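You operate a simulated robot arm through the tools that you are given. There is no shell and no other tool.

You are at the controls of a simulated two-armed robot. One attempt, no reset.

JOB
Tighten the four housing bolts to 10 Nm in dot order.
Fine: set the torque dial first; orange driver, put back; one dot first, four dots last, one run each. Set down upright: orange driver.

It is judged by the outcome, as a careful person would: the job done as asked, and still so three seconds after it is handed in. It fails if anything else is knocked over, pushed out of place, dropped, spilled or broken.

ROBOT AND FRAMES
Two 7-joint arms with fingered hands on one trunk that stands fixed in place. Base frame: the origin is at the foot of the trunk, x ahead of it, y to its left, z up; the work surface is at about z = 0.88. Lengths are in m, angles in rad, forces in N, time in s.
The left shoulder is at [0.027, 0.182, 1.369], the right one opposite. With the tool pointing down near the work surface each hand reaches from about 0.1 to 0.74 m from the base axis, measured 20 degrees to its own side. Payload 3.8 kg a hand.
Tool frame (each hand has its own): the origin (TCP) lies between the finger pads and is the grasp point; the fingertips stand 0.03 m ahead of it; z points along the fingers, y is the line along which they close. The gripper opens to 0.104 m. The gripper's body begins 0.035 m behind the TCP. The gripper is a hand of 4 fingers: y runs from the thumb to the fingers, the wrist lies at [-0.017, -0.104, -0.178] in the tool frame, and closing takes about 1.5 s.
Orientation is that of the tool frame in the base frame, as [roll, pitch, yaw] about the fixed x, y, z axes, in that order (R = Rz(yaw) Ry(pitch) Rx(roll)). With the fingers straight down and the wrist toward the robot, the tool's x, y and z point along [0, 1, 0], [1, 0, 0] and [0, 0, -1] of the base frame.

CONTROLS
- The arms move only by the tool drive_tool. It takes "left_targets", "right_targets" or both (then of equal length, played together; a hand with none holds still); each is a list of rows, each a list of 7 numbers: the turn, a rotation vector about the base's x, y, z in units of 6 degrees (1.0 is 6 degrees), then the shift along the base's x, y, z in units of 20 mm (1.0 is 20 mm), then the opening, from 0 (shut) to 1 (fully open). In form: [[rx, ry, rz, x, y, z, claw], ...]. A call has 1 to 20 rows; each row shifts and turns the commanded pose from where the row before left it. A call with a number of a shift or a turn outside -1 to 1 is refused whole. Each row takes 0.2 s and may step no farther than 0.05 m and 0.15 rad from the row before; otherwise, or with a gripper value out of range, the whole call is refused. Where a pose cannot be reached the arm comes as near as it can. A force on the tool above 70 N (or 10 N above the force at the start of the call, whichever is more), or a blocked arm, ends the call early, and 0.2 s more pass. Each finger travels about 0.072 m/s and halts on what it meets, pressing with about 33 N; the grip force reading is that of the motor and also rises with nothing between the fingers. The clock runs only during rows and for 0.2 s after the last one: add rows that do not move to give the fingers time. The reply holds the time, the measured pose of the TCP, the force on the tool along the base axes, the opening and the grip force, in the units named above and with some noise, with the torque about the TCP (base axes, N m) and any sound that the robot's microphone picked up.
- Cameras (640 x 400 px; columns grow to the right, rows downward): "scene" is now at [0.095, -0.0471, 1.5497]; the picture's right is [-0.53, -0.84, 0.00], its down [-0.46, 0.29, -0.84] and it looks along [0.71, -0.45, -0.55] (base axes); focal length 363 px, centre (320, 200). "left" rides on the left gripper at [-0.066, -0.09, -0.126] in its tool frame; the picture's right is [-0.78, -0.30, 0.56], its down [0.57, -0.70, 0.42] and it looks along [0.26, 0.65, 0.71] (tool axes); focal length 275 px, centre (320, 200). "right" rides on the right gripper at [0.066, -0.09, -0.126] in its tool frame; the picture's right is [-0.78, 0.30, -0.56], its down [-0.57, -0.70, 0.42] and it looks along [-0.26, 0.65, 0.71] (tool axes); focal length 275 px, centre (320, 200).
- camera(camera): a new picture of that camera. The clock stands still meanwhile.
- raise_lower(by): slides the trunk up (or, below 0, down) by that many m; the arms and the scene camera ride with it, the base frame stays. It gives what a move gives, with no picture.
- grasp_type(shape, hand): the hand has 4 fingers and takes this shape, open, in about a second: jaw (thumb against the fingers, like two jaws); tri (thumb and two fingers); tip (a fingertip pinch); poke (one finger out to press); point (the index stretched); flat (the hand flat); cup (the hand cupped); fist (a fist). The gripper value then closes the fingers along that shape, each until it touches; the sizes above hold for jaw. It gives what a move gives, with no picture.
- head_to(pan, tilt): turns the head with the scene camera to pan (to the left, within 1.501 rad either way) and tilt (down, from -0.506 to 1.204), counted from straight ahead of the robot. It gives what a move gives.
- probe_pixels(camera, pixels): for up to 12 pixels [column, row] of the newest picture of that camera ("zoom" is the newest enlarged one), the place [x, y, z] in the base frame of the surface seen there, good to about 0.003 m. The clock stands still meanwhile.
- enlarge(camera, box): a new picture of the part [left, top, right, bottom] of that camera's present view, enlarged. The clock stands still meanwhile.
- sign_off(): hands the job in; it is judged then, once.

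Unless the task says otherwise, let go and move clear before handing in.

The tools are called after ">>>" as name(argument=value, ...) on one line, values as JSON. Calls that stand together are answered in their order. drive_tool: Moves the arms, as the interface text tells. Its arguments: {"type":"object","properties":{"left_targets":{"type":"array","items":{"type":"array","items":{"type":"number"}}},"right_targets":{"type":"array","items":{"type":"array","items":{"type":"number"}}}},"required":[]} The other tools are called the same way: raise_lower (by) slides the trunk up or down; grasp_type (shape, hand) gives the hand a shape; head_to (pan, tilt) turns the head that bears the scene camera; camera (camera) takes a picture; probe_pixels (camera, pixels) gives the place of the surface under pixels of a picture; enlarge (camera, box) takes an enlarged picture of a part of a camera's view; sign_off () hands the job in.

At the start:

```text
clock: 0.0
left_eef_pos: [0.5351, -0.084, 1.3437]
left_orientation: [-3.142, 0.001, 1.574]
left_force: [0.4, 0.2, 0.4]
left_moment: [-0.02, -0.02, 0.02]
left_gripper_width: 0.1036
left_grip_force: 0.1
left_shape: jaw
right_eef_pos: [0.3389, -0.4717, 1.2143]
right_orientation: [-3.141, -0.001, 1.571]
right_force: [0.0, 0.0, 0.5]
right_moment: [0.01, -0.01, 0.01]
right_gripper_width: 0.104
right_grip_force: 0.1
right_shape: jaw
trunk travel left (down, up): [-0.52, 0.236]
head pan, tilt: [-0.565, 0.579]
```

scene: 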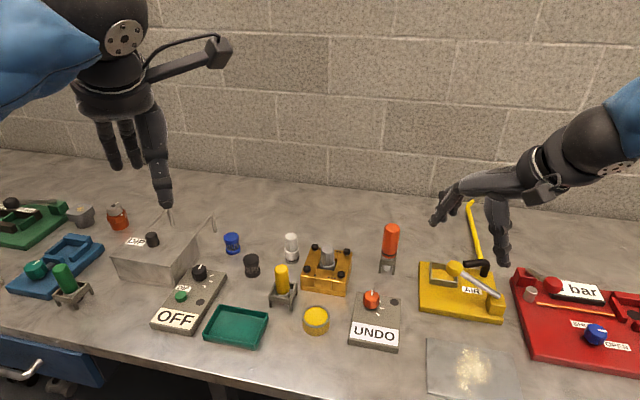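
right: 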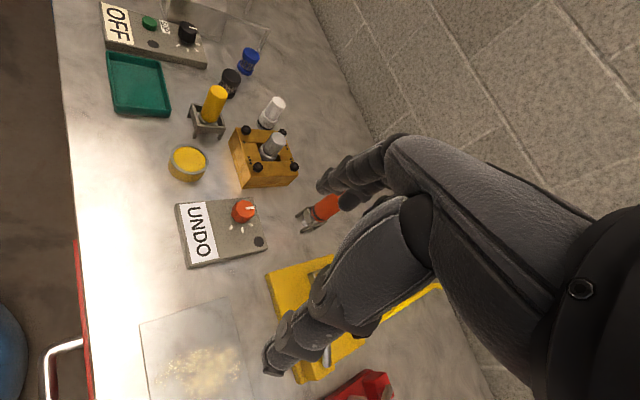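
left: 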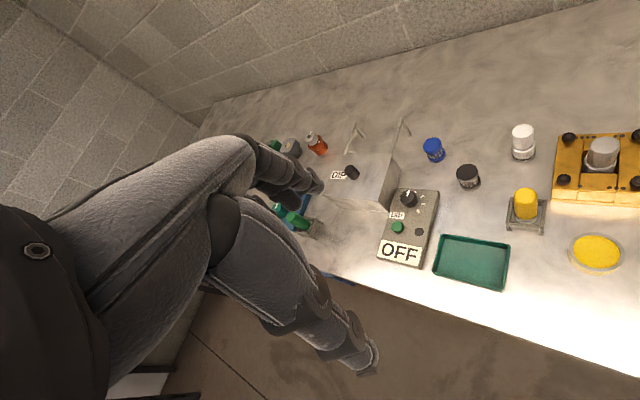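

The scene shows a yellow housing with four dark bolts near (327,265), an orange driver in a stand near (390,240), and two dial panels (one labelled OFF, one UNDO near (375,320)). I'll enlarge these areas before moving.

>>> enlarge(camera="scene", box=[280, 220, 420, 360])

>>> enlarge(camera="scene", box=[140, 220, 300, 350])

>>> enlarge(camera="right", box=[160, 90, 360, 280])

>>> enlarge(camera="left", box=[500, 100, 640, 280])

```text
2.86 times, centred on (350, 290) of scene
```

zoom: 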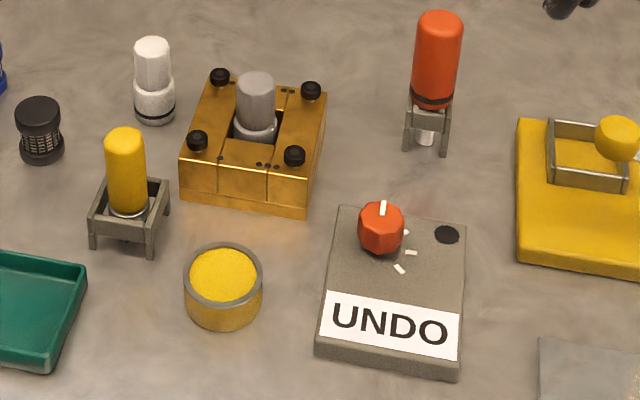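

```text
3.08 times, centred on (220, 285) of scene
```

zoom: 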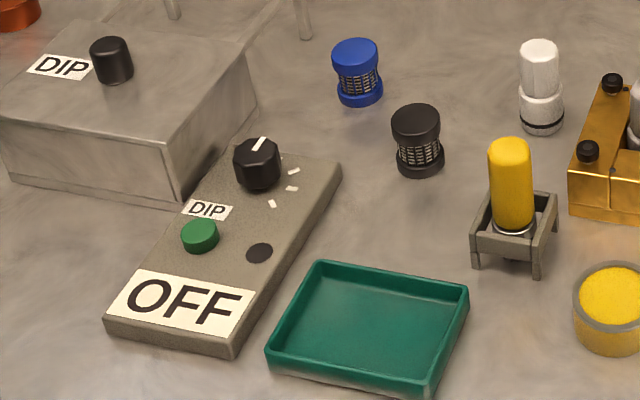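

```text
2.11 times, centred on (260, 185) of right
```

zoom: 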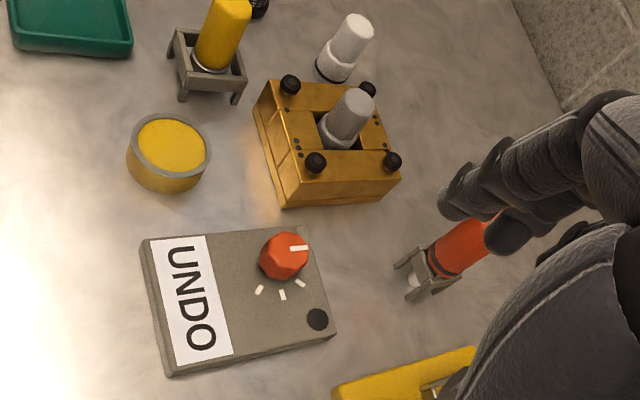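

```text
2.22 times, centred on (570, 190) of left
```

zoom: 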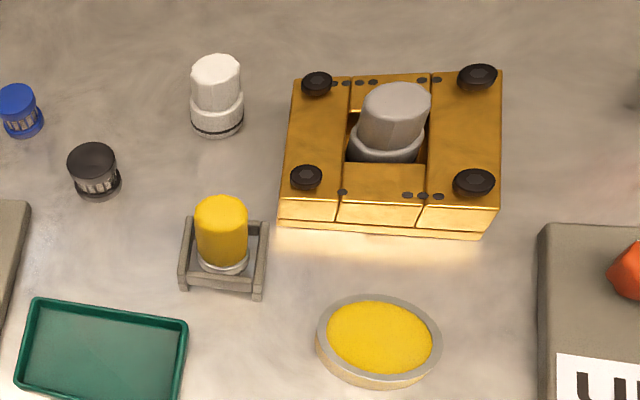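

The dot patterns by each bolt aren't clear yet, and neither are the dial's marks. I'll zoom further on the housing and on the UNDO panel from all cameras.

>>> enlarge(camera="scene", box=[295, 235, 360, 300])

>>> enlarge(camera="scene", box=[340, 280, 420, 360])

>>> enlarge(camera="left", box=[545, 120, 640, 210])

>>> enlarge(camera="right", box=[225, 115, 310, 195])

>>> enlarge(camera="scene", box=[365, 210, 415, 285])

```text
6.15 times, centred on (328, 268) of scene
```

zoom: 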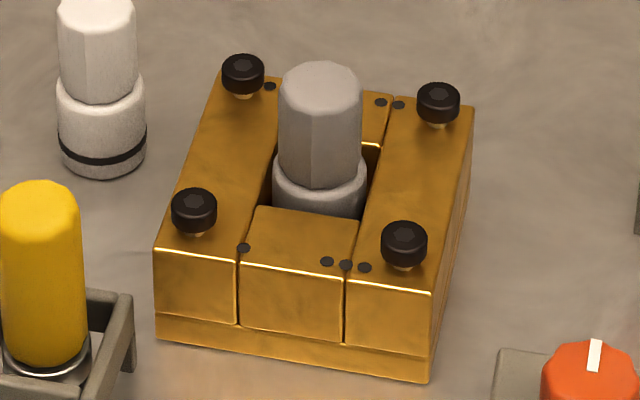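

```text
5.00 times, centred on (380, 320) of scene
```

zoom: 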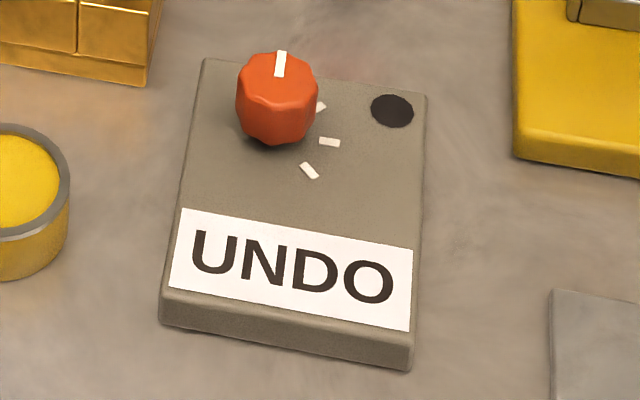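

```text
4.44 times, centred on (592, 165) of left
```

zoom: 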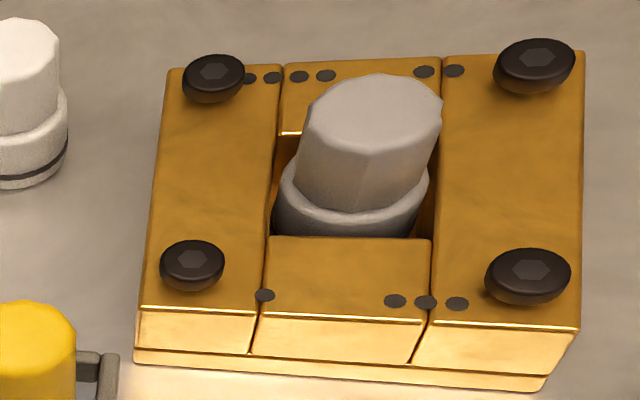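

```text
5.00 times, centred on (268, 155) of right
```

zoom: 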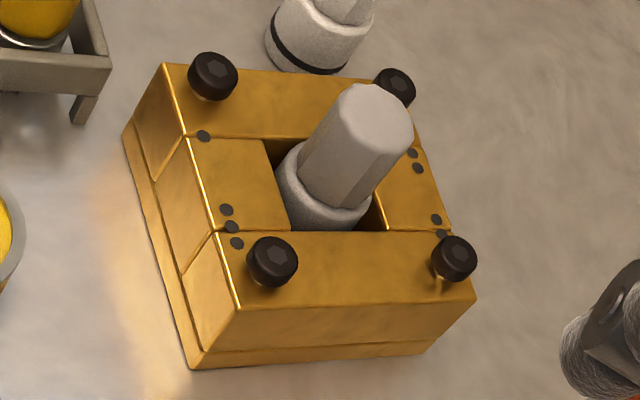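

```text
5.33 times, centred on (390, 248) of scene
```

zoom: 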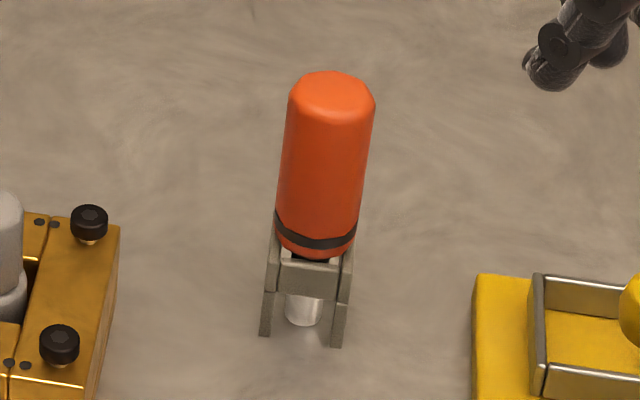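

The dots read: front-left 1, back-right 2, front-right 3, back-left 4. The UNDO panel holds the red/orange dial with three further marks. Next I'll measure the positions of the driver, bolts and dial.

>>> probe_pixels(camera="scene", pixels=[[307.3, 268.0], [315.5, 246.5], [347.2, 251], [341.7, 273.5], [305, 274], [329, 249], [371, 293], [371.5, 302], [391, 226], [391, 240], [390, 256], [387, 270]])

>>> probe_pixels(camera="scene", pixels=[[393, 303], [380, 301.5], [382, 308.5], [378, 314], [358, 290], [403, 300], [396, 350], [347, 343], [375, 333], [383.5, 265], [396, 265], [398, 240]])

```text
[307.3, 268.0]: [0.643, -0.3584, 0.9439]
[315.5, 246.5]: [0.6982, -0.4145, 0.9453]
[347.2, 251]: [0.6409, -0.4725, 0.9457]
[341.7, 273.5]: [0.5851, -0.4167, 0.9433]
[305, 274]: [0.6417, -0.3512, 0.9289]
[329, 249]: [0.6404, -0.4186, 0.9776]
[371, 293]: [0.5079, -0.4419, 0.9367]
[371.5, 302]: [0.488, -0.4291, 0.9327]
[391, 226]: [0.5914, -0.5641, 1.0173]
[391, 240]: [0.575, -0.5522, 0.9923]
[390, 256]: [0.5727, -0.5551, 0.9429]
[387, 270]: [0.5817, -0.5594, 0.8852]
```

```text
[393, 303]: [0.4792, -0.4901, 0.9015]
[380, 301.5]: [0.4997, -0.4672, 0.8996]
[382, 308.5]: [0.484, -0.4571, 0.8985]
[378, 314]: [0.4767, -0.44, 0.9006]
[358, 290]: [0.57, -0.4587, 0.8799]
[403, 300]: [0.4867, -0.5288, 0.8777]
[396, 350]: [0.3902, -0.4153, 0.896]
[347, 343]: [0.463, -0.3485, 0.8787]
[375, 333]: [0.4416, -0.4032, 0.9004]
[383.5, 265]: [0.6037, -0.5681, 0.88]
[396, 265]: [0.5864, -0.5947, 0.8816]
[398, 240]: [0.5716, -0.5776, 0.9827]
```

The housing is turned about 45°, with bolts at radius about 0.057 m around (0.642, -0.416). The dial is at about (0.50, -0.438) with its top near z 0.937, and its pointer faces away from the marks. I'll bring the right hand over the dial, pre-rotated counter-clockwise so there is room to turn clockwise.

>>> drive_tool(right_targets=[[0, 0, 0.67, 0.8, 0.17, -0.4, 0.65], [0, 0, 0.67, 0.8, 0.17, -0.4, 0.65], [0, 0, 0.67, 0.8, 0.17, -0.8, 0.65], [0, 0, 0.67, 0.8, 0.17, -0.8, 0.65], [0, 0, 0.67, 0.8, 0.17, -0.8, 0.65], [0, 0, 0.67, 0.8, 0.17, -0.8, 0.65], [0, 0, 0.67, 0.8, 0.17, -0.8, 0.65], [0, 0, 0.67, 0.8, 0.17, -0.8, 0.65], [0, 0, 0.67, 0.8, 0.17, -0.8, 0.65], [0, 0, 0.67, 0.8, 0.17, -0.8, 0.65], [0, 0, 0, 0, 0, 0, 0.65]])

>>> camera(camera="scene")

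>>> camera(camera="right")

```text
clock: 2.4
left_eef_pos: [0.5347, -0.085, 1.3444]
left_orientation: [-3.142, 0.002, 1.574]
left_force: [1.1, 0.1, -0.8]
left_moment: [-0.02, -0.01, 0.03]
left_gripper_width: 0.1038
left_grip_force: 0.0
left_shape: jaw
right_eef_pos: [0.4983, -0.4366, 1.0703]
right_orientation: [3.142, -0.002, 2.275]
right_force: [-0.6, -0.4, -0.5]
right_moment: [-0.01, -0.02, 0.02]
right_gripper_width: 0.0679
right_grip_force: 0.0
right_shape: jaw
trunk travel left (down, up): [-0.52, 0.236]
head pan, tilt: [-0.565, 0.579]
```

```text
taken
```

scene: 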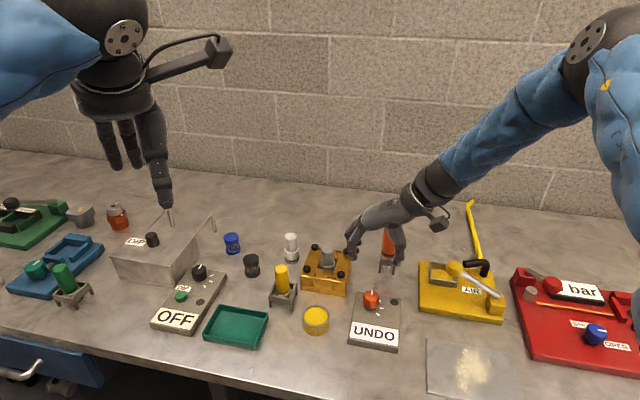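

```text
taken
```

right: 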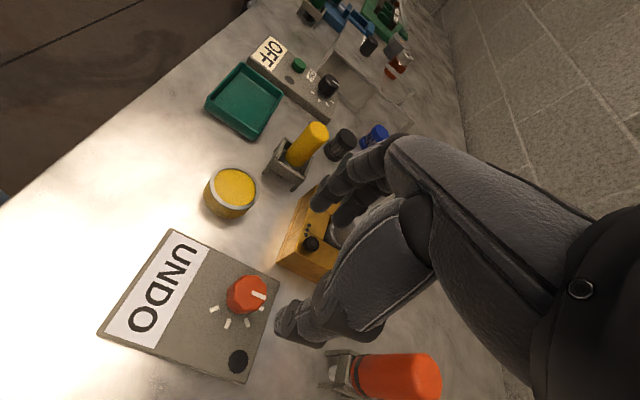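

The hand hovers centred on the knob, since the predicted landing pixel (249,288) matches the knob at (245,293). I'll check the knob detail before descending.

>>> enlarge(camera="right", box=[200, 260, 300, 380])

>>> probe_pixels(camera="right", pixels=[[245, 283], [237, 296], [250, 292], [262, 295], [245, 310], [228, 292], [238, 362], [213, 309], [228, 323], [248, 322]])

```text
3.33 times, centred on (250, 320) of right
```

zoom: 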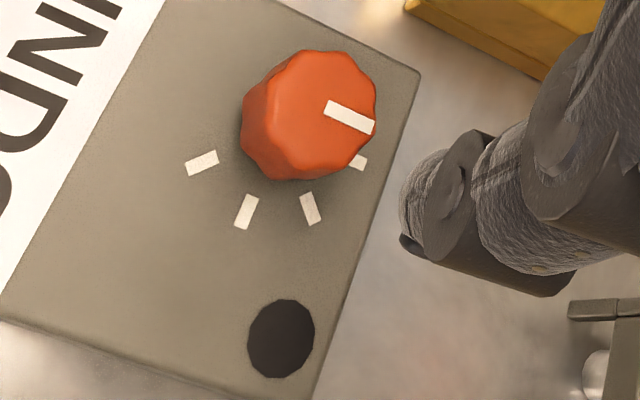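

```text
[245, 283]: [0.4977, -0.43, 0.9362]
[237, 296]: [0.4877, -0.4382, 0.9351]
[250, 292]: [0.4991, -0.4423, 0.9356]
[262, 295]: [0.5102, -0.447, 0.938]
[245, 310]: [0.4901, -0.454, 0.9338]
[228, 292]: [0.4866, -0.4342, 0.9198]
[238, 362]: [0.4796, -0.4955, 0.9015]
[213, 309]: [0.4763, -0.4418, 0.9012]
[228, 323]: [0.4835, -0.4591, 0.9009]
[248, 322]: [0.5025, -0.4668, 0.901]
```

Four marks are visible in the zoom, so there are four settings about 45° apart, and the pointer is on the first (UNDO). The knob centre works out to about (0.502, -0.441). I'll descend over it with a partly open hand.

>>> drive_tool(right_targets=[[0, 0, 0, 0.185, -0.22, -0.95, 0.65], [0, 0, 0, 0, 0, -0.95, 0.65], [0, 0, 0, 0, 0, -0.95, 0.65], [0, 0, 0, 0, 0, -0.95, 0.65], [0, 0, 0, 0, 0, -0.95, 0.65], [0, 0, 0, 0, 0, -0.95, 0.65], [0, 0, 0, 0, 0, -0.95, 0.65], [0, 0, 0, 0, 0, 0, 0.65]])

>>> camera(camera="scene")

>>> camera(camera="right")

```text
clock: 4.2
left_eef_pos: [0.5356, -0.0849, 1.3448]
left_orientation: [-3.14, 0.0, 1.573]
left_force: [0.5, 0.2, -0.4]
left_moment: [-0.02, 0.03, 0.01]
left_gripper_width: 0.1034
left_grip_force: 0.1
left_shape: jaw
right_eef_pos: [0.4722, -0.4257, 0.9979]
right_orientation: [-3.142, -0.001, 2.273]
right_force: [0.5, 0.6, -0.4]
right_moment: [0.02, -0.01, 0.0]
right_gripper_width: 0.0677
right_grip_force: 0.1
right_shape: jaw
right hand out of reach, approached as far as the arm can: row 3, 4, 5, 6, 7
trunk travel left (down, up): [-0.52, 0.236]
head pan, tilt: [-0.565, 0.579]
```

```text
taken
```

scene: 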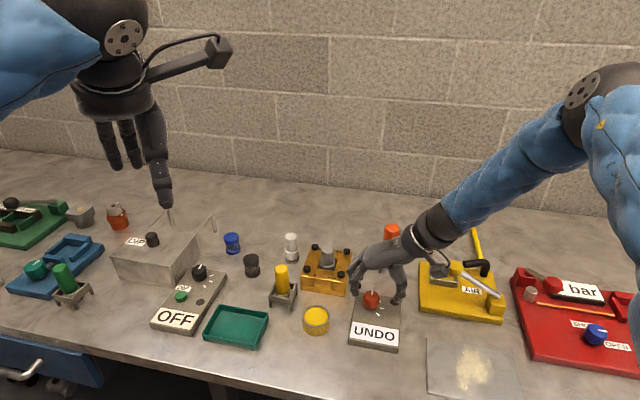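

```text
taken
```

right: 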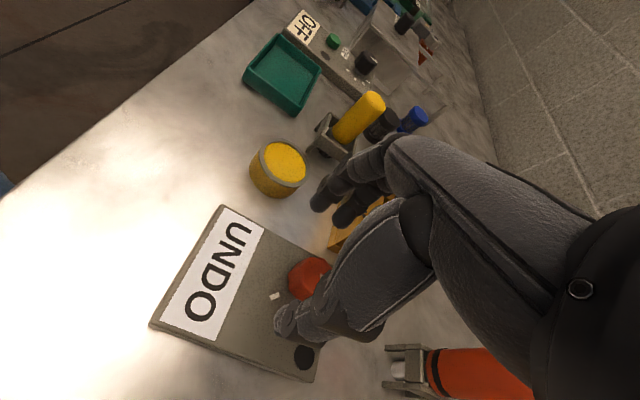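

The arm ran out of reach below z≈1.0 at this shoulder height (TCP stopped at 0.472, -0.426, 0.998). I'll raise the hand back up, then lower the trunk for more reach.

>>> drive_tool(right_targets=[[0, 0, 0, 0, 0, 1, 0.65], [0, 0, 0, 0, 0, 1, 0.65], [0, 0, 0, 0, 0, 1, 0.65], [0, 0, 0, 0, 0, 1, 0.65], [0, 0, 0, 0, 0, 1, 0.65], [0, 0, 0, 0, 0, 1, 0.65], [0, 0, 0, 0, 0, 1, 0.65], [0, 0, 0, 0, 0, 1, 0.65], [0, 0, 0, 0, 0, 1, 0.65], [0, 0, 0, 0, 0, 1, 0.65], [0, 0, 0, 0, 0, 0, 0.65]])

```text
clock: 6.6
left_eef_pos: [0.5364, -0.0847, 1.343]
left_orientation: [3.141, 0.002, 1.572]
left_force: [0.2, 0.6, 0.1]
left_moment: [0.02, -0.04, -0.04]
left_gripper_width: 0.1036
left_grip_force: 0.1
left_shape: jaw
right_eef_pos: [0.4705, -0.4251, 1.1998]
right_orientation: [-3.14, 0.0, 2.273]
right_force: [0.9, 0.4, -0.8]
right_moment: [0.01, -0.01, 0.03]
right_gripper_width: 0.0681
right_grip_force: 0.0
right_shape: jaw
trunk travel left (down, up): [-0.52, 0.236]
head pan, tilt: [-0.565, 0.579]
```

The commanded pose now matches the measured one at z 1.20, which leaves clearance. I'll lower the trunk by 0.17 m.

>>> raise_lower(by=-0.17)

>>> camera(camera="scene")

>>> camera(camera="right")

```text
clock: 8.5
left_eef_pos: [0.5349, -0.0841, 1.1756]
left_orientation: [-3.141, -0.002, 1.574]
left_force: [0.5, 0.8, -0.1]
left_moment: [0.0, 0.02, -0.02]
left_gripper_width: 0.1037
left_grip_force: 0.2
left_shape: jaw
right_eef_pos: [0.4707, -0.4238, 1.0289]
right_orientation: [-3.141, 0.001, 2.272]
right_force: [0.0, -0.6, 0.3]
right_moment: [-0.01, 0.02, -0.02]
right_gripper_width: 0.068
right_grip_force: 0.0
right_shape: jaw
trunk travel left (down, up): [-0.35, 0.406]
head pan, tilt: [-0.565, 0.579]
```

```text
taken
```

scene: 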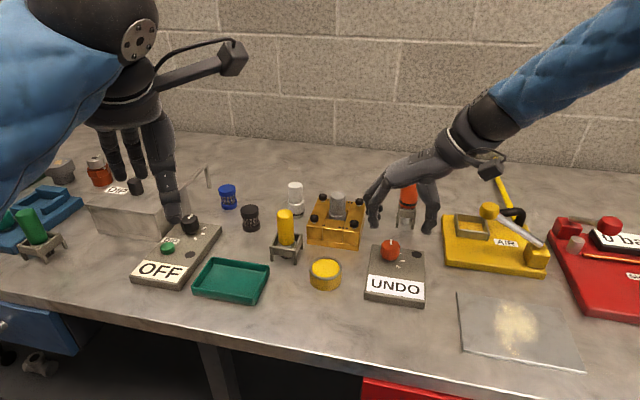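

```text
taken
```

right: 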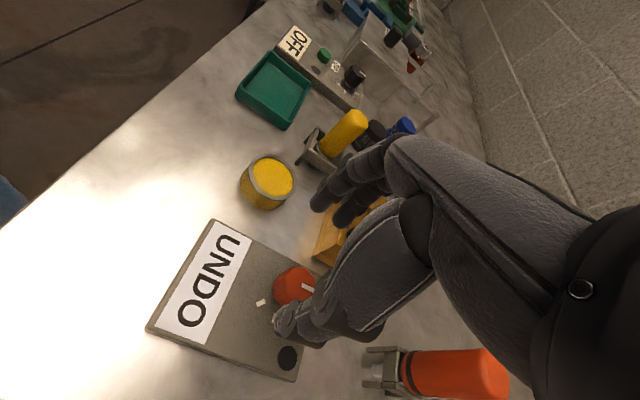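

The trunk is lowered and the hand sits 6 cm above the knob, slightly back from it. I'll centre over (0.502, -0.441) and descend.

>>> drive_tool(right_targets=[[0, 0, 0, 0.8, -0.43, 0, 0.65], [0, 0, 0, 0.77, -0.43, 0, 0.65], [0, 0, 0, 0, 0, -0.92, 0.65], [0, 0, 0, 0, 0, -0.92, 0.65], [0, 0, 0, 0, 0, -0.92, 0.65], [0, 0, 0, 0, 0, -0.92, 0.65], [0, 0, 0, 0, 0, -0.9, 0.65], [0, 0, 0, 0, 0, 0, 0.65]])

>>> camera(camera="scene")

>>> camera(camera="right")

```text
clock: 10.3
left_eef_pos: [0.5363, -0.0845, 1.1747]
left_orientation: [3.141, 0.0, 1.572]
left_force: [0.7, 0.9, -0.2]
left_moment: [-0.01, 0.0, -0.01]
left_gripper_width: 0.1034
left_grip_force: 0.1
left_shape: jaw
right_eef_pos: [0.5044, -0.4414, 0.9359]
right_orientation: [3.141, 0.001, 2.272]
right_force: [-0.4, 0.3, 0.4]
right_moment: [-0.01, 0.01, -0.01]
right_gripper_width: 0.0675
right_grip_force: 0.1
right_shape: jaw
trunk travel left (down, up): [-0.35, 0.406]
head pan, tilt: [-0.565, 0.579]
```

```text
taken
```

scene: 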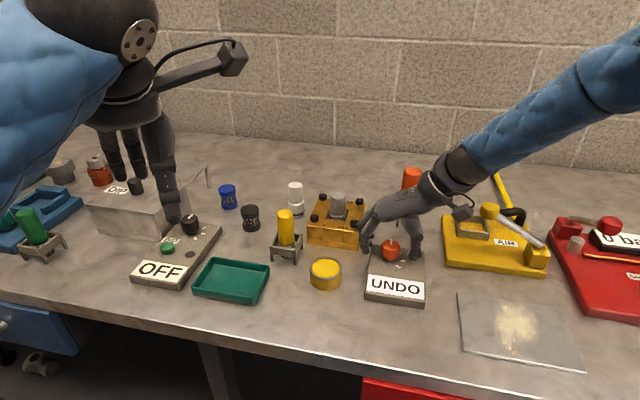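

```text
taken
```

right: 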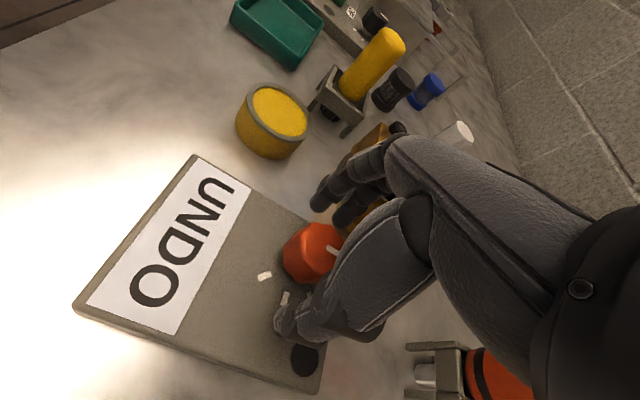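

The fingers straddle the knob at the right height with no contact force. I'll close on the knob.

>>> drive_tool(right_targets=[[0, 0, 0, 0, 0, 0, 0.5], [0, 0, 0, 0, 0, 0, 0.4], [0, 0, 0, 0, 0, 0, 0.3], [0, 0, 0, 0, 0, 0, 0.2], [0, 0, 0, 0, 0, 0, 0.15], [0, 0, 0, 0, 0, 0, 0.15]])

>>> enlarge(camera="scene", box=[340, 200, 460, 310])

>>> camera(camera="right")

```text
clock: 11.7
left_eef_pos: [0.5358, -0.0852, 1.175]
left_orientation: [3.141, -0.001, 1.571]
left_force: [0.2, -0.8, -0.5]
left_moment: [0.03, -0.01, -0.03]
left_gripper_width: 0.1035
left_grip_force: 0.0
left_shape: jaw
right_eef_pos: [0.5042, -0.4421, 0.9361]
right_orientation: [-3.141, 0.001, 2.272]
right_force: [-3.8, -3.2, -1.2]
right_moment: [-0.07, 0.04, 0.04]
right_gripper_width: 0.0239
right_grip_force: 32.7
right_shape: jaw
trunk travel left (down, up): [-0.35, 0.406]
head pan, tilt: [-0.565, 0.579]
```

```text
3.64 times, centred on (400, 255) of scene
```

zoom: 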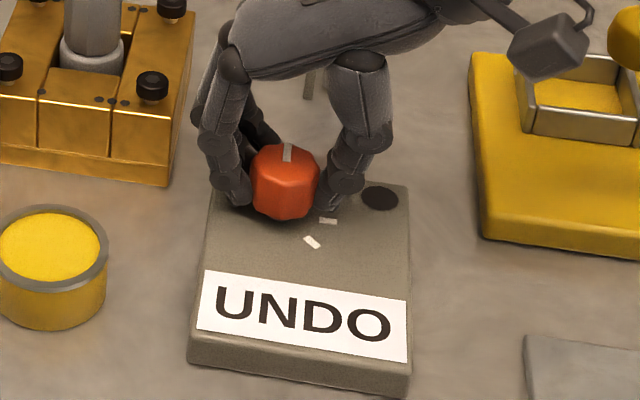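

```text
taken
```

right: 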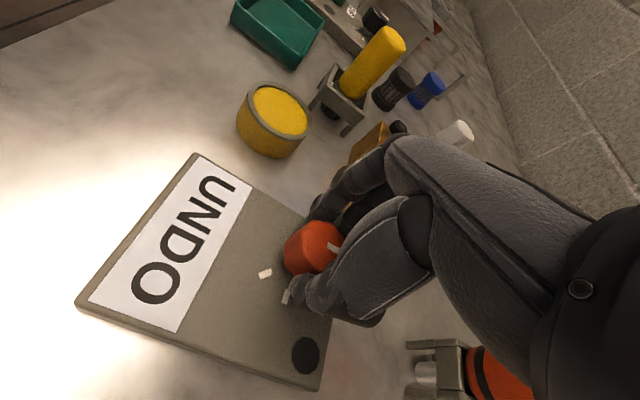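

The grip reads 32.7 N on the knob with only small side forces. I'll turn it clockwise by 45° and read the display.

>>> drive_tool(right_targets=[[0, 0, -0.94, 0, 0, 0, 0.1], [0, 0, -0.94, 0, 0, 0, 0.1], [0, 0, -0.94, 0, 0, 0, 0.1], [0, 0, -0.94, 0, 0, 0, 0.1], [0, 0, -0.94, 0, 0, 0, 0.1], [0, 0, -0.94, 0, 0, 0, 0.1], [0, 0, -0.94, 0, 0, 0, 0.1], [0, 0, -0.94, 0, 0, 0, 0.1], [0, 0, 0, 0, 0, 0, 0.1]])

>>> enlarge(camera="scene", box=[340, 200, 460, 310])

>>> camera(camera="right")

```text
clock: 13.7
left_eef_pos: [0.5335, -0.0856, 1.1754]
left_orientation: [3.141, 0.002, 1.572]
left_force: [-0.5, 0.4, 0.2]
left_moment: [-0.02, -0.04, 0.0]
left_gripper_width: 0.1038
left_grip_force: 0.1
left_shape: jaw
right_eef_pos: [0.5017, -0.4419, 0.9368]
right_orientation: [-3.142, 0.002, 1.484]
right_force: [-9.3, -7.1, 3.0]
right_moment: [-0.17, 0.17, -0.03]
right_gripper_width: 0.0238
right_grip_force: 33.7
right_shape: jaw
trunk travel left (down, up): [-0.35, 0.406]
head pan, tilt: [-0.565, 0.579]
```

```text
3.64 times, centred on (400, 255) of scene
```

zoom: 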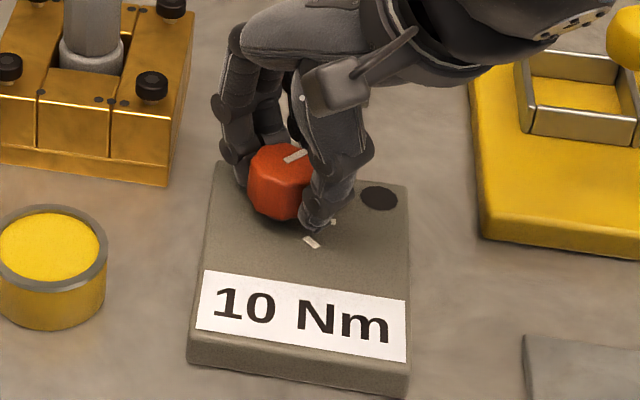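

```text
taken
```

right: 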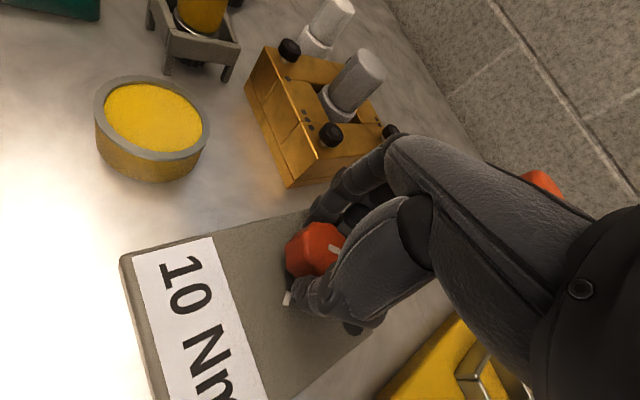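

The display now shows "10 Nm" and the pointer lines up with the second mark. I'll open the fingers and rise straight up, then verify it held.

>>> drive_tool(right_targets=[[0, 0, 0, 0, 0, 0, 0.3], [0, 0, 0, 0, 0, 0, 0.45], [0, 0, 0, 0, 0, 0, 0.6], [0, 0, 0, 0, 0, 0, 0.65], [0, 0, 0, 0, 0, 0, 0.65], [0, 0, 0, 0, 0, 0, 0.65], [0, 0, 0, 0, 0, 0.5, 0.65], [0, 0, 0, 0, 0, 1, 0.65], [0, 0, 0, 0, 0, 1, 0.65], [0, 0, 0, 0, 0, 1, 0.65], [0, 0, 0, 0, 0, 1, 0.65], [0, 0, 0, 0, 0, 1, 0.65], [0, 0, 0, 0, 0, 1, 0.65], [0, 0, 0, 0, 0, 1, 0.65], [0, 0, 0, 0, 0, 1, 0.65], [0, 0, 0, 0, 0, 0, 0.65]])

>>> camera(camera="scene")

>>> enlarge(camera="scene", box=[340, 150, 460, 310])

>>> camera(camera="right")

```text
clock: 17.1
left_eef_pos: [0.5351, -0.0841, 1.173]
left_orientation: [3.141, -0.001, 1.573]
left_force: [0.2, 1.0, 1.0]
left_moment: [0.01, 0.02, -0.01]
left_gripper_width: 0.1037
left_grip_force: 0.0
left_shape: jaw
right_eef_pos: [0.5047, -0.4418, 1.1071]
right_orientation: [-3.141, 0.0, 1.486]
right_force: [-0.2, -0.5, -0.6]
right_moment: [0.01, 0.01, -0.02]
right_gripper_width: 0.0673
right_grip_force: 0.1
right_shape: jaw
trunk travel left (down, up): [-0.35, 0.406]
head pan, tilt: [-0.565, 0.579]
```

```text
taken
```

scene: 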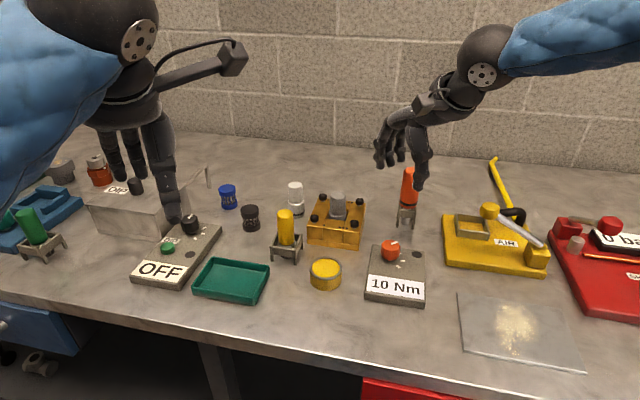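

```text
2.50 times, centred on (400, 230) of scene
```

zoom: 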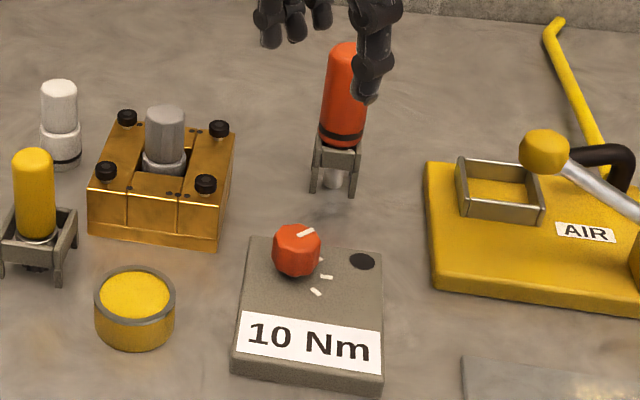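

```text
taken
```

right: 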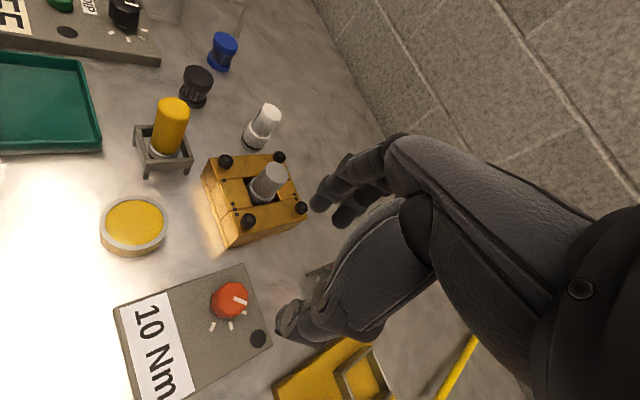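

The display holds at 10 Nm. Next I'll locate the driver and its stand precisely.

>>> enlarge(camera="scene", box=[380, 160, 440, 235])

>>> probe_pixels(camera="scene", pixels=[[407, 172], [408, 180], [408, 190], [407, 200], [406, 208], [406, 213], [405, 221], [399.5, 220], [413, 222], [404, 190], [412, 200], [400, 212]])

```text
5.33 times, centred on (410, 198) of scene
```

zoom: 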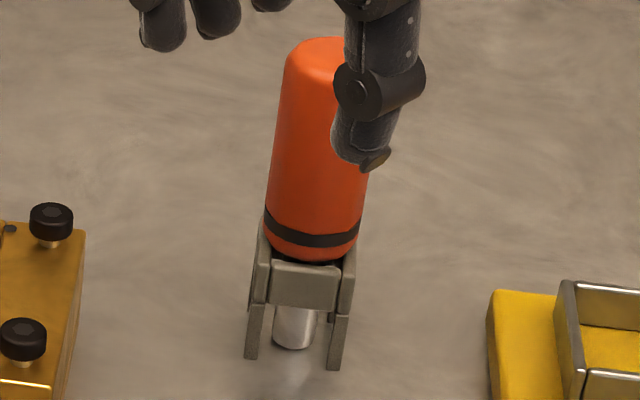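

```text
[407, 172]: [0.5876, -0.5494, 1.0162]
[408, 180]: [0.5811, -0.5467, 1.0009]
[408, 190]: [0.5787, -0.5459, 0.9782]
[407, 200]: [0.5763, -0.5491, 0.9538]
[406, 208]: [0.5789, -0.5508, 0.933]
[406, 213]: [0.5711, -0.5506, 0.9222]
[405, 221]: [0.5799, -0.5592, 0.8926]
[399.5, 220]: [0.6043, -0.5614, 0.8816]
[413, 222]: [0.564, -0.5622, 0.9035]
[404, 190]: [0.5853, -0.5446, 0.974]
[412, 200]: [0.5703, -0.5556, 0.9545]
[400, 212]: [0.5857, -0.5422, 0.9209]
```

The driver axis estimates to about (0.589, -0.562), with the handle about 38 mm across and its top at z≈1.02. I'll move the hand above it at a safe height, fully open, to check the alignment.

>>> drive_tool(right_targets=[[0, 0, -0.48, 0.59, -0.85, 0.3, 0.8], [0, 0, -0.48, 0.59, -0.85, 0.3, 1], [0, 0, -0.48, 0.59, -0.85, 0.3, 1], [0, 0, -0.48, 0.59, -0.85, 0, 1], [0, 0, -0.48, 0.59, -0.85, 0, 1], [0, 0, -0.48, 0.59, -0.85, 0, 1], [0, 0, -0.48, 0.6, -0.9, 0, 1], [0, 0, 0, 0, 0, 0, 1]])

>>> camera(camera="scene")

>>> camera(camera="right")

```text
clock: 18.9
left_eef_pos: [0.5345, -0.084, 1.175]
left_orientation: [-3.14, -0.001, 1.573]
left_force: [0.3, 0.0, 0.0]
left_moment: [0.02, -0.02, -0.02]
left_gripper_width: 0.1037
left_grip_force: 0.1
left_shape: jaw
right_eef_pos: [0.586, -0.5626, 1.1236]
right_orientation: [-3.14, 0.001, 1.132]
right_force: [0.1, -0.3, -0.1]
right_moment: [-0.01, 0.0, -0.01]
right_gripper_width: 0.1037
right_grip_force: 0.0
right_shape: jaw
trunk travel left (down, up): [-0.35, 0.406]
head pan, tilt: [-0.565, 0.579]
```

```text
taken
```

scene: 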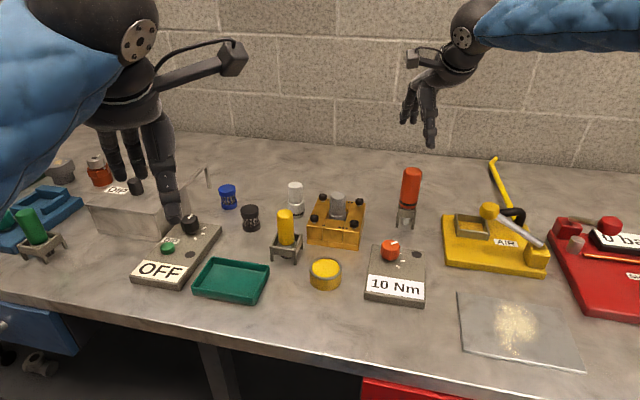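

```text
taken
```

right: 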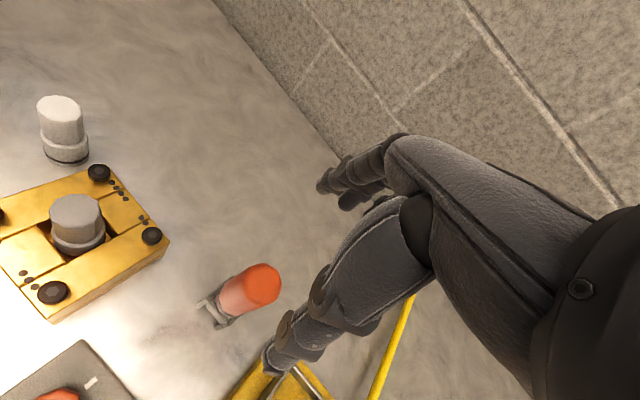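

The point along the tool axis at the driver's top should fall at (263,281), and the driver's top is at about (262,284). I'll verify with a closer look.

>>> enlarge(camera="right", box=[190, 250, 300, 340])

>>> enlarge(camera="scene", box=[380, 160, 440, 235])

>>> probe_pixels(camera="right", pixels=[[262, 283], [248, 284], [275, 284], [262, 270], [262, 296], [230, 300], [222, 312]])

>>> probe_pixels(camera="scene", pixels=[[411, 168], [411, 172], [412, 171], [406, 186], [416, 187], [411, 190], [410, 200]])

```text
4.44 times, centred on (245, 295) of right
```

zoom: 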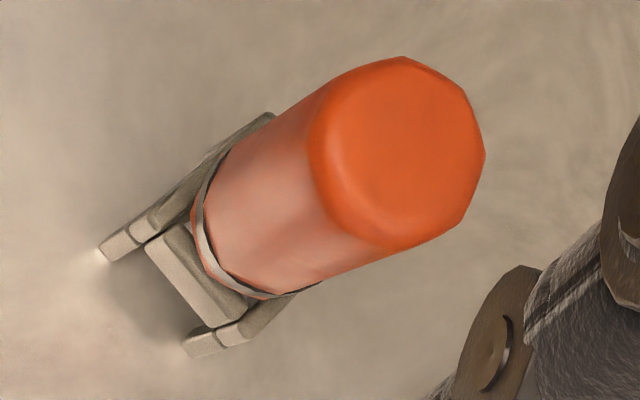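

```text
5.33 times, centred on (410, 198) of scene
```

zoom: 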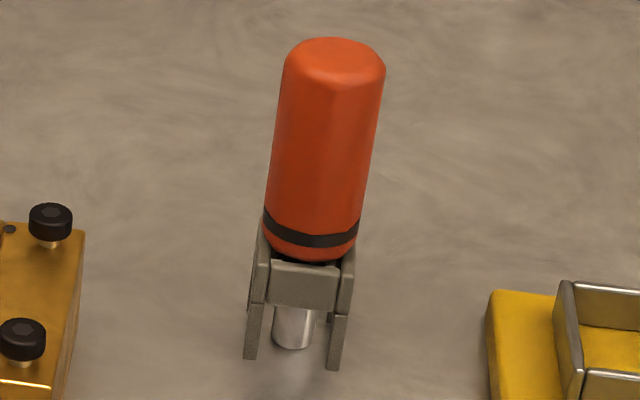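

```text
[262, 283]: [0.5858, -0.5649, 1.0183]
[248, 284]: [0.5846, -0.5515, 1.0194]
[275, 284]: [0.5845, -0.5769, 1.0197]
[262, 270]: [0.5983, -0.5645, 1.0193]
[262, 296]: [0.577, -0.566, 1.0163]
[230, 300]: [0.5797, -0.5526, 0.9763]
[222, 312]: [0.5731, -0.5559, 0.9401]
```

```text
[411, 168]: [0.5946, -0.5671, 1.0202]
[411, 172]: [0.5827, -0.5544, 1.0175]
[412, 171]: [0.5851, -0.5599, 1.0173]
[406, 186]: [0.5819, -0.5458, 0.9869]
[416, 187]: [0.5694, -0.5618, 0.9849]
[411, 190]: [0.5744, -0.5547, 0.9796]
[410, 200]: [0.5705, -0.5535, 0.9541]
```

The driver's top centre probes at (0.586, -0.565), within 2 mm of the TCP axis. I'll descend to z≈0.993 around the handle.

>>> drive_tool(right_targets=[[0, 0, 0, 0, -0.1, -0.94, 0.9], [0, 0, 0, 0, 0, -0.94, 0.8], [0, 0, 0, 0, 0, -0.94, 0.8], [0, 0, 0, 0, 0, -0.94, 0.8], [0, 0, 0, 0, 0, -0.94, 0.8], [0, 0, 0, 0, 0, -0.94, 0.8], [0, 0, 0, 0, 0, -0.9, 0.8], [0, 0, 0, 0, 0, 0, 0.8]])

>>> camera(camera="scene")

>>> enlarge(camera="scene", box=[360, 110, 480, 245])

>>> camera(camera="right")

```text
clock: 20.7
left_eef_pos: [0.5359, -0.0841, 1.1735]
left_orientation: [-3.139, -0.001, 1.572]
left_force: [0.2, 0.4, 0.3]
left_moment: [-0.03, -0.01, -0.02]
left_gripper_width: 0.1032
left_grip_force: 0.0
left_shape: jaw
right_eef_pos: [0.5863, -0.5643, 0.9917]
right_orientation: [-3.141, -0.001, 1.135]
right_force: [1.2, 0.4, -0.4]
right_moment: [-0.01, -0.01, -0.02]
right_gripper_width: 0.0834
right_grip_force: 0.1
right_shape: jaw
trunk travel left (down, up): [-0.35, 0.406]
head pan, tilt: [-0.565, 0.579]
```

```text
taken
```

scene: 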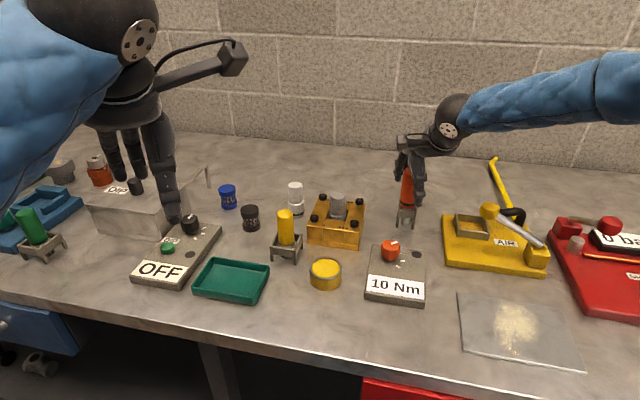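

```text
2.96 times, centred on (420, 178) of scene
```

zoom: 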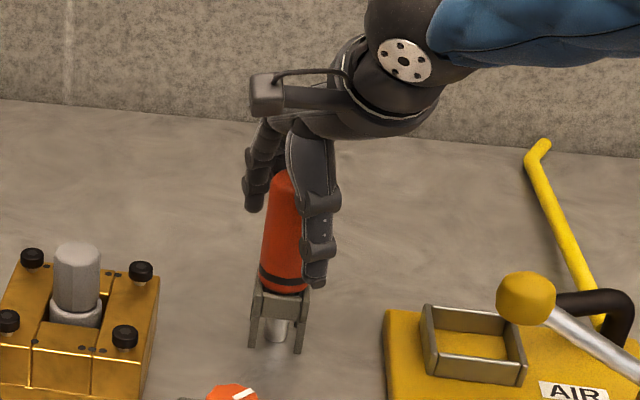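

```text
taken
```

right: 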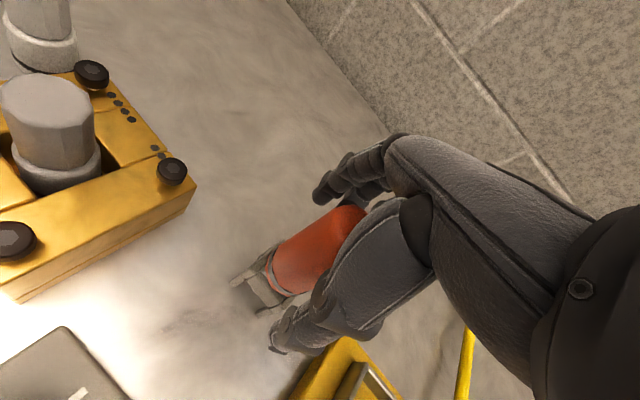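

The handle stands between the thumb and fingers without contact. I'll close slowly on it.

>>> drive_tool(right_targets=[[0, 0, 0, 0, 0, 0, 0.7], [0, 0, 0, 0, 0, 0, 0.6], [0, 0, 0, 0, 0, 0, 0.5], [0, 0, 0, 0, 0, 0, 0.4], [0, 0, 0, 0, 0, 0, 0.3], [0, 0, 0, 0, 0, 0, 0.2], [0, 0, 0, 0, 0, 0, 0.1], [0, 0, 0, 0, 0, 0, 0.1], [0, 0, 0, 0, 0, 0, 0.1]])

>>> enlarge(camera="scene", box=[360, 110, 480, 245])

>>> camera(camera="right")

```text
clock: 22.7
left_eef_pos: [0.5354, -0.0839, 1.1749]
left_orientation: [3.142, -0.001, 1.573]
left_force: [-0.1, 0.9, 0.1]
left_moment: [-0.02, 0.0, -0.01]
left_gripper_width: 0.1037
left_grip_force: 0.1
left_shape: jaw
right_eef_pos: [0.5874, -0.5635, 0.9939]
right_orientation: [3.141, 0.001, 1.134]
right_force: [-0.1, 0.9, -0.5]
right_moment: [0.03, 0.0, -0.06]
right_gripper_width: 0.0295
right_grip_force: 33.4
right_shape: jaw
trunk travel left (down, up): [-0.35, 0.406]
head pan, tilt: [-0.565, 0.579]
```

```text
2.96 times, centred on (420, 178) of scene
```

zoom: 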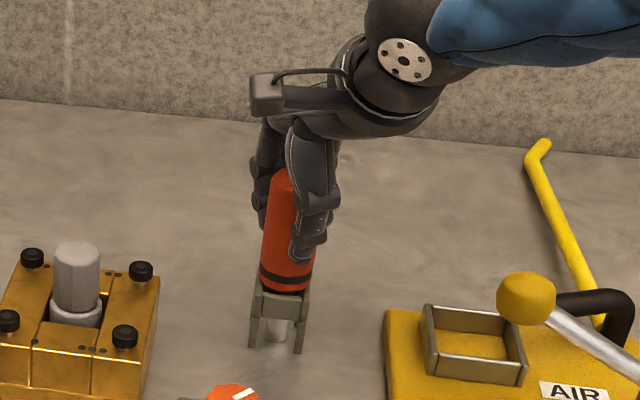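

```text
taken
```

right: 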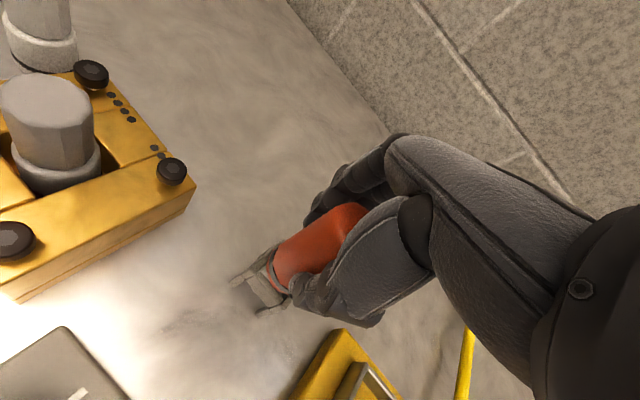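

The grip is 33 N on the handle with negligible side loads, and I've noted the grasp pose (0.587, -0.564, 0.994, yaw 1.134) for putting it back. I'll lift straight up.

>>> drive_tool(right_targets=[[0, 0, 0, 0, 0, 0.4, 0.1], [0, 0, 0, 0, 0, 0.6, 0.1], [0, 0, 0, 0, 0, 0.9, 0.1], [0, 0, 0, 0, 0, 0.9, 0.1], [0, 0, 0, 0, 0, 0.9, 0.1], [0, 0, 0, 0, 0, 0.9, 0.1], [0, 0, 0, 0, 0, 0.9, 0.1], [0, 0, 0, 0, 0, 0.5, 0.1], [0, 0, 0, 0, 0, 0, 0.1]])

>>> camera(camera="scene")

>>> enlarge(camera="scene", box=[360, 70, 480, 245])

>>> camera(camera="right")

```text
clock: 24.7
left_eef_pos: [0.5373, -0.0847, 1.1746]
left_orientation: [3.141, 0.001, 1.572]
left_force: [-0.3, -0.2, -0.4]
left_moment: [0.01, 0.01, 0.02]
left_gripper_width: 0.1034
left_grip_force: 0.1
left_shape: jaw
right_eef_pos: [0.5875, -0.5649, 1.1135]
right_orientation: [-3.14, 0.0, 1.134]
right_force: [0.7, -1.0, -4.4]
right_moment: [0.01, 0.0, 0.01]
right_gripper_width: 0.0292
right_grip_force: 32.4
right_shape: jaw
trunk travel left (down, up): [-0.35, 0.406]
head pan, tilt: [-0.565, 0.579]
```

```text
taken
```

scene: 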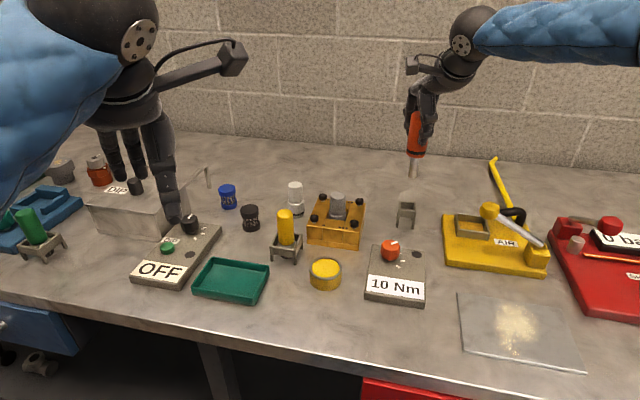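

```text
2.29 times, centred on (420, 158) of scene
```

zoom: 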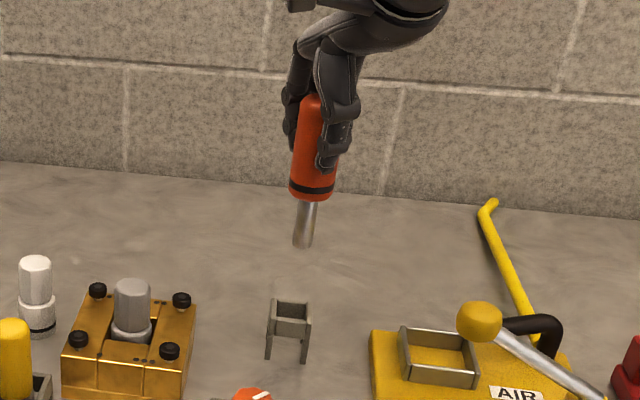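

```text
taken
```

right: 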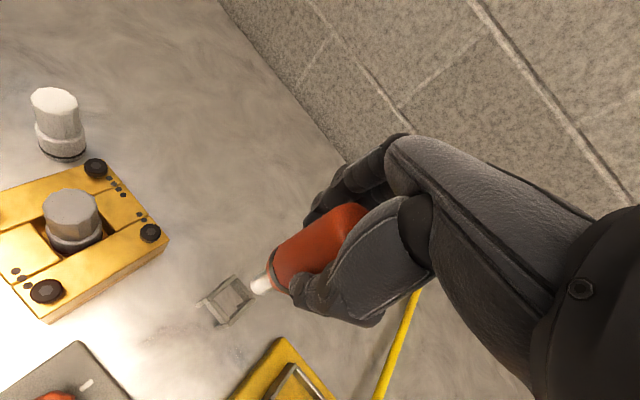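

The driver is out of the stand, and the load reads about -4.4 N. I'll measure where the bit tip is relative to the hand and check the driver is vertical.

>>> enlarge(camera="scene", box=[390, 100, 440, 185])

>>> enlarge(camera="right", box=[190, 210, 330, 330])

>>> probe_pixels(camera="scene", pixels=[[412.5, 177], [413, 172], [414, 165], [415, 152], [415, 140], [417, 120], [405, 208], [405, 204]])

>>> probe_pixels(camera="right", pixels=[[254, 288], [260, 285], [266, 282], [280, 268], [300, 255], [226, 300]])

```text
4.71 times, centred on (415, 142) of scene
```

zoom: 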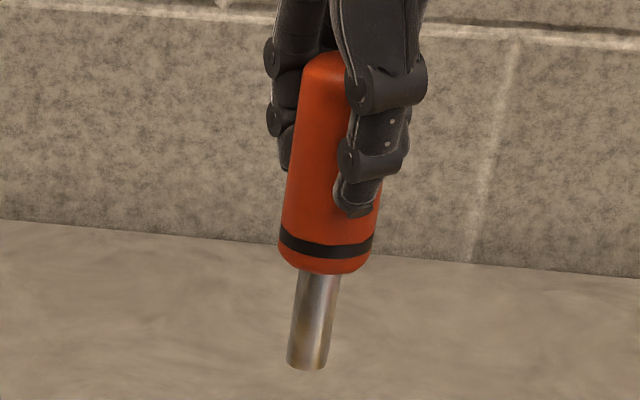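

```text
3.33 times, centred on (260, 270) of right
```

zoom: 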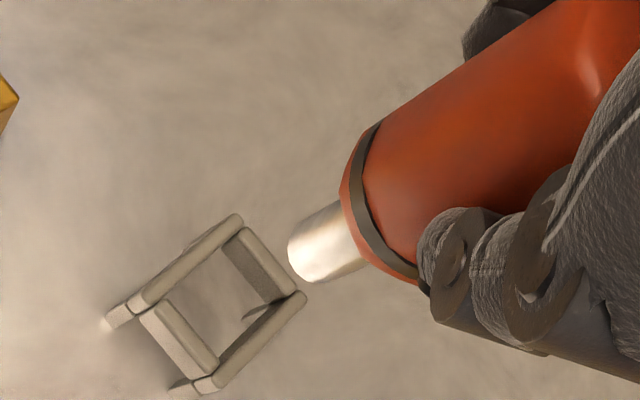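

```text
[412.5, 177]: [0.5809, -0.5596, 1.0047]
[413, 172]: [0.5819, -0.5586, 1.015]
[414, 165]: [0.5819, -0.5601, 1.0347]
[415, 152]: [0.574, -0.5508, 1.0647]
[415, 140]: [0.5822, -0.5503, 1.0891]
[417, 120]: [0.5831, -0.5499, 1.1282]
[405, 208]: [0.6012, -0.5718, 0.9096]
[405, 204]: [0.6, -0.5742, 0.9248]
```

```text
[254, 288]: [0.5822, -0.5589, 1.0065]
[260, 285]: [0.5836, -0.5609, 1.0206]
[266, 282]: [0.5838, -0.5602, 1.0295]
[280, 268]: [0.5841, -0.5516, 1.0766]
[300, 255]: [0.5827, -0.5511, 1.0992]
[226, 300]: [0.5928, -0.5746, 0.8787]
```

The bit tip is at about (0.587, -0.566, 1.002), directly under the TCP and about 0.112 m below it, so the driver is vertical. Next I'll measure the bolts precisely.

>>> enlarge(camera="scene", box=[300, 180, 375, 255])

>>> enlarge(camera="right", box=[0, 140, 180, 330])

```text
5.33 times, centred on (338, 218) of scene
```

zoom: 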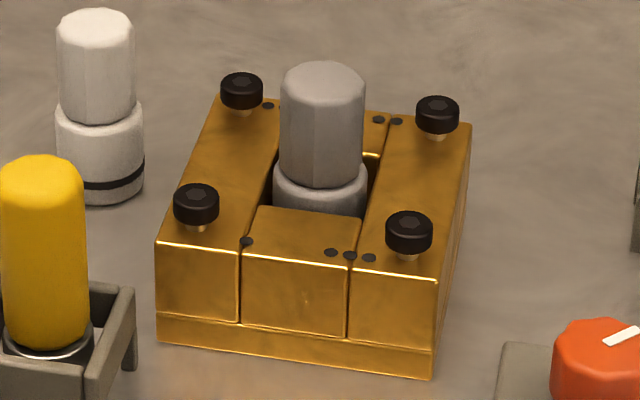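

```text
2.11 times, centred on (90, 235) of right
```

zoom: 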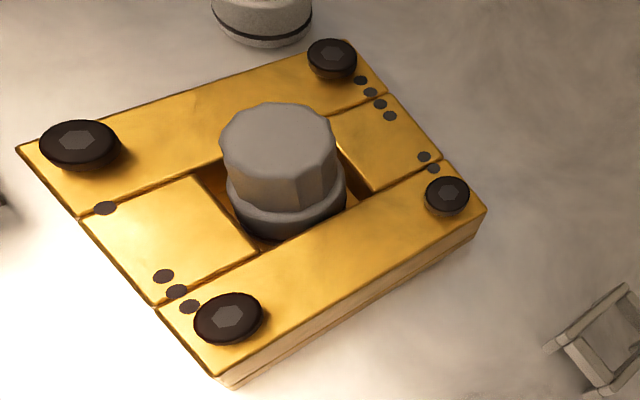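

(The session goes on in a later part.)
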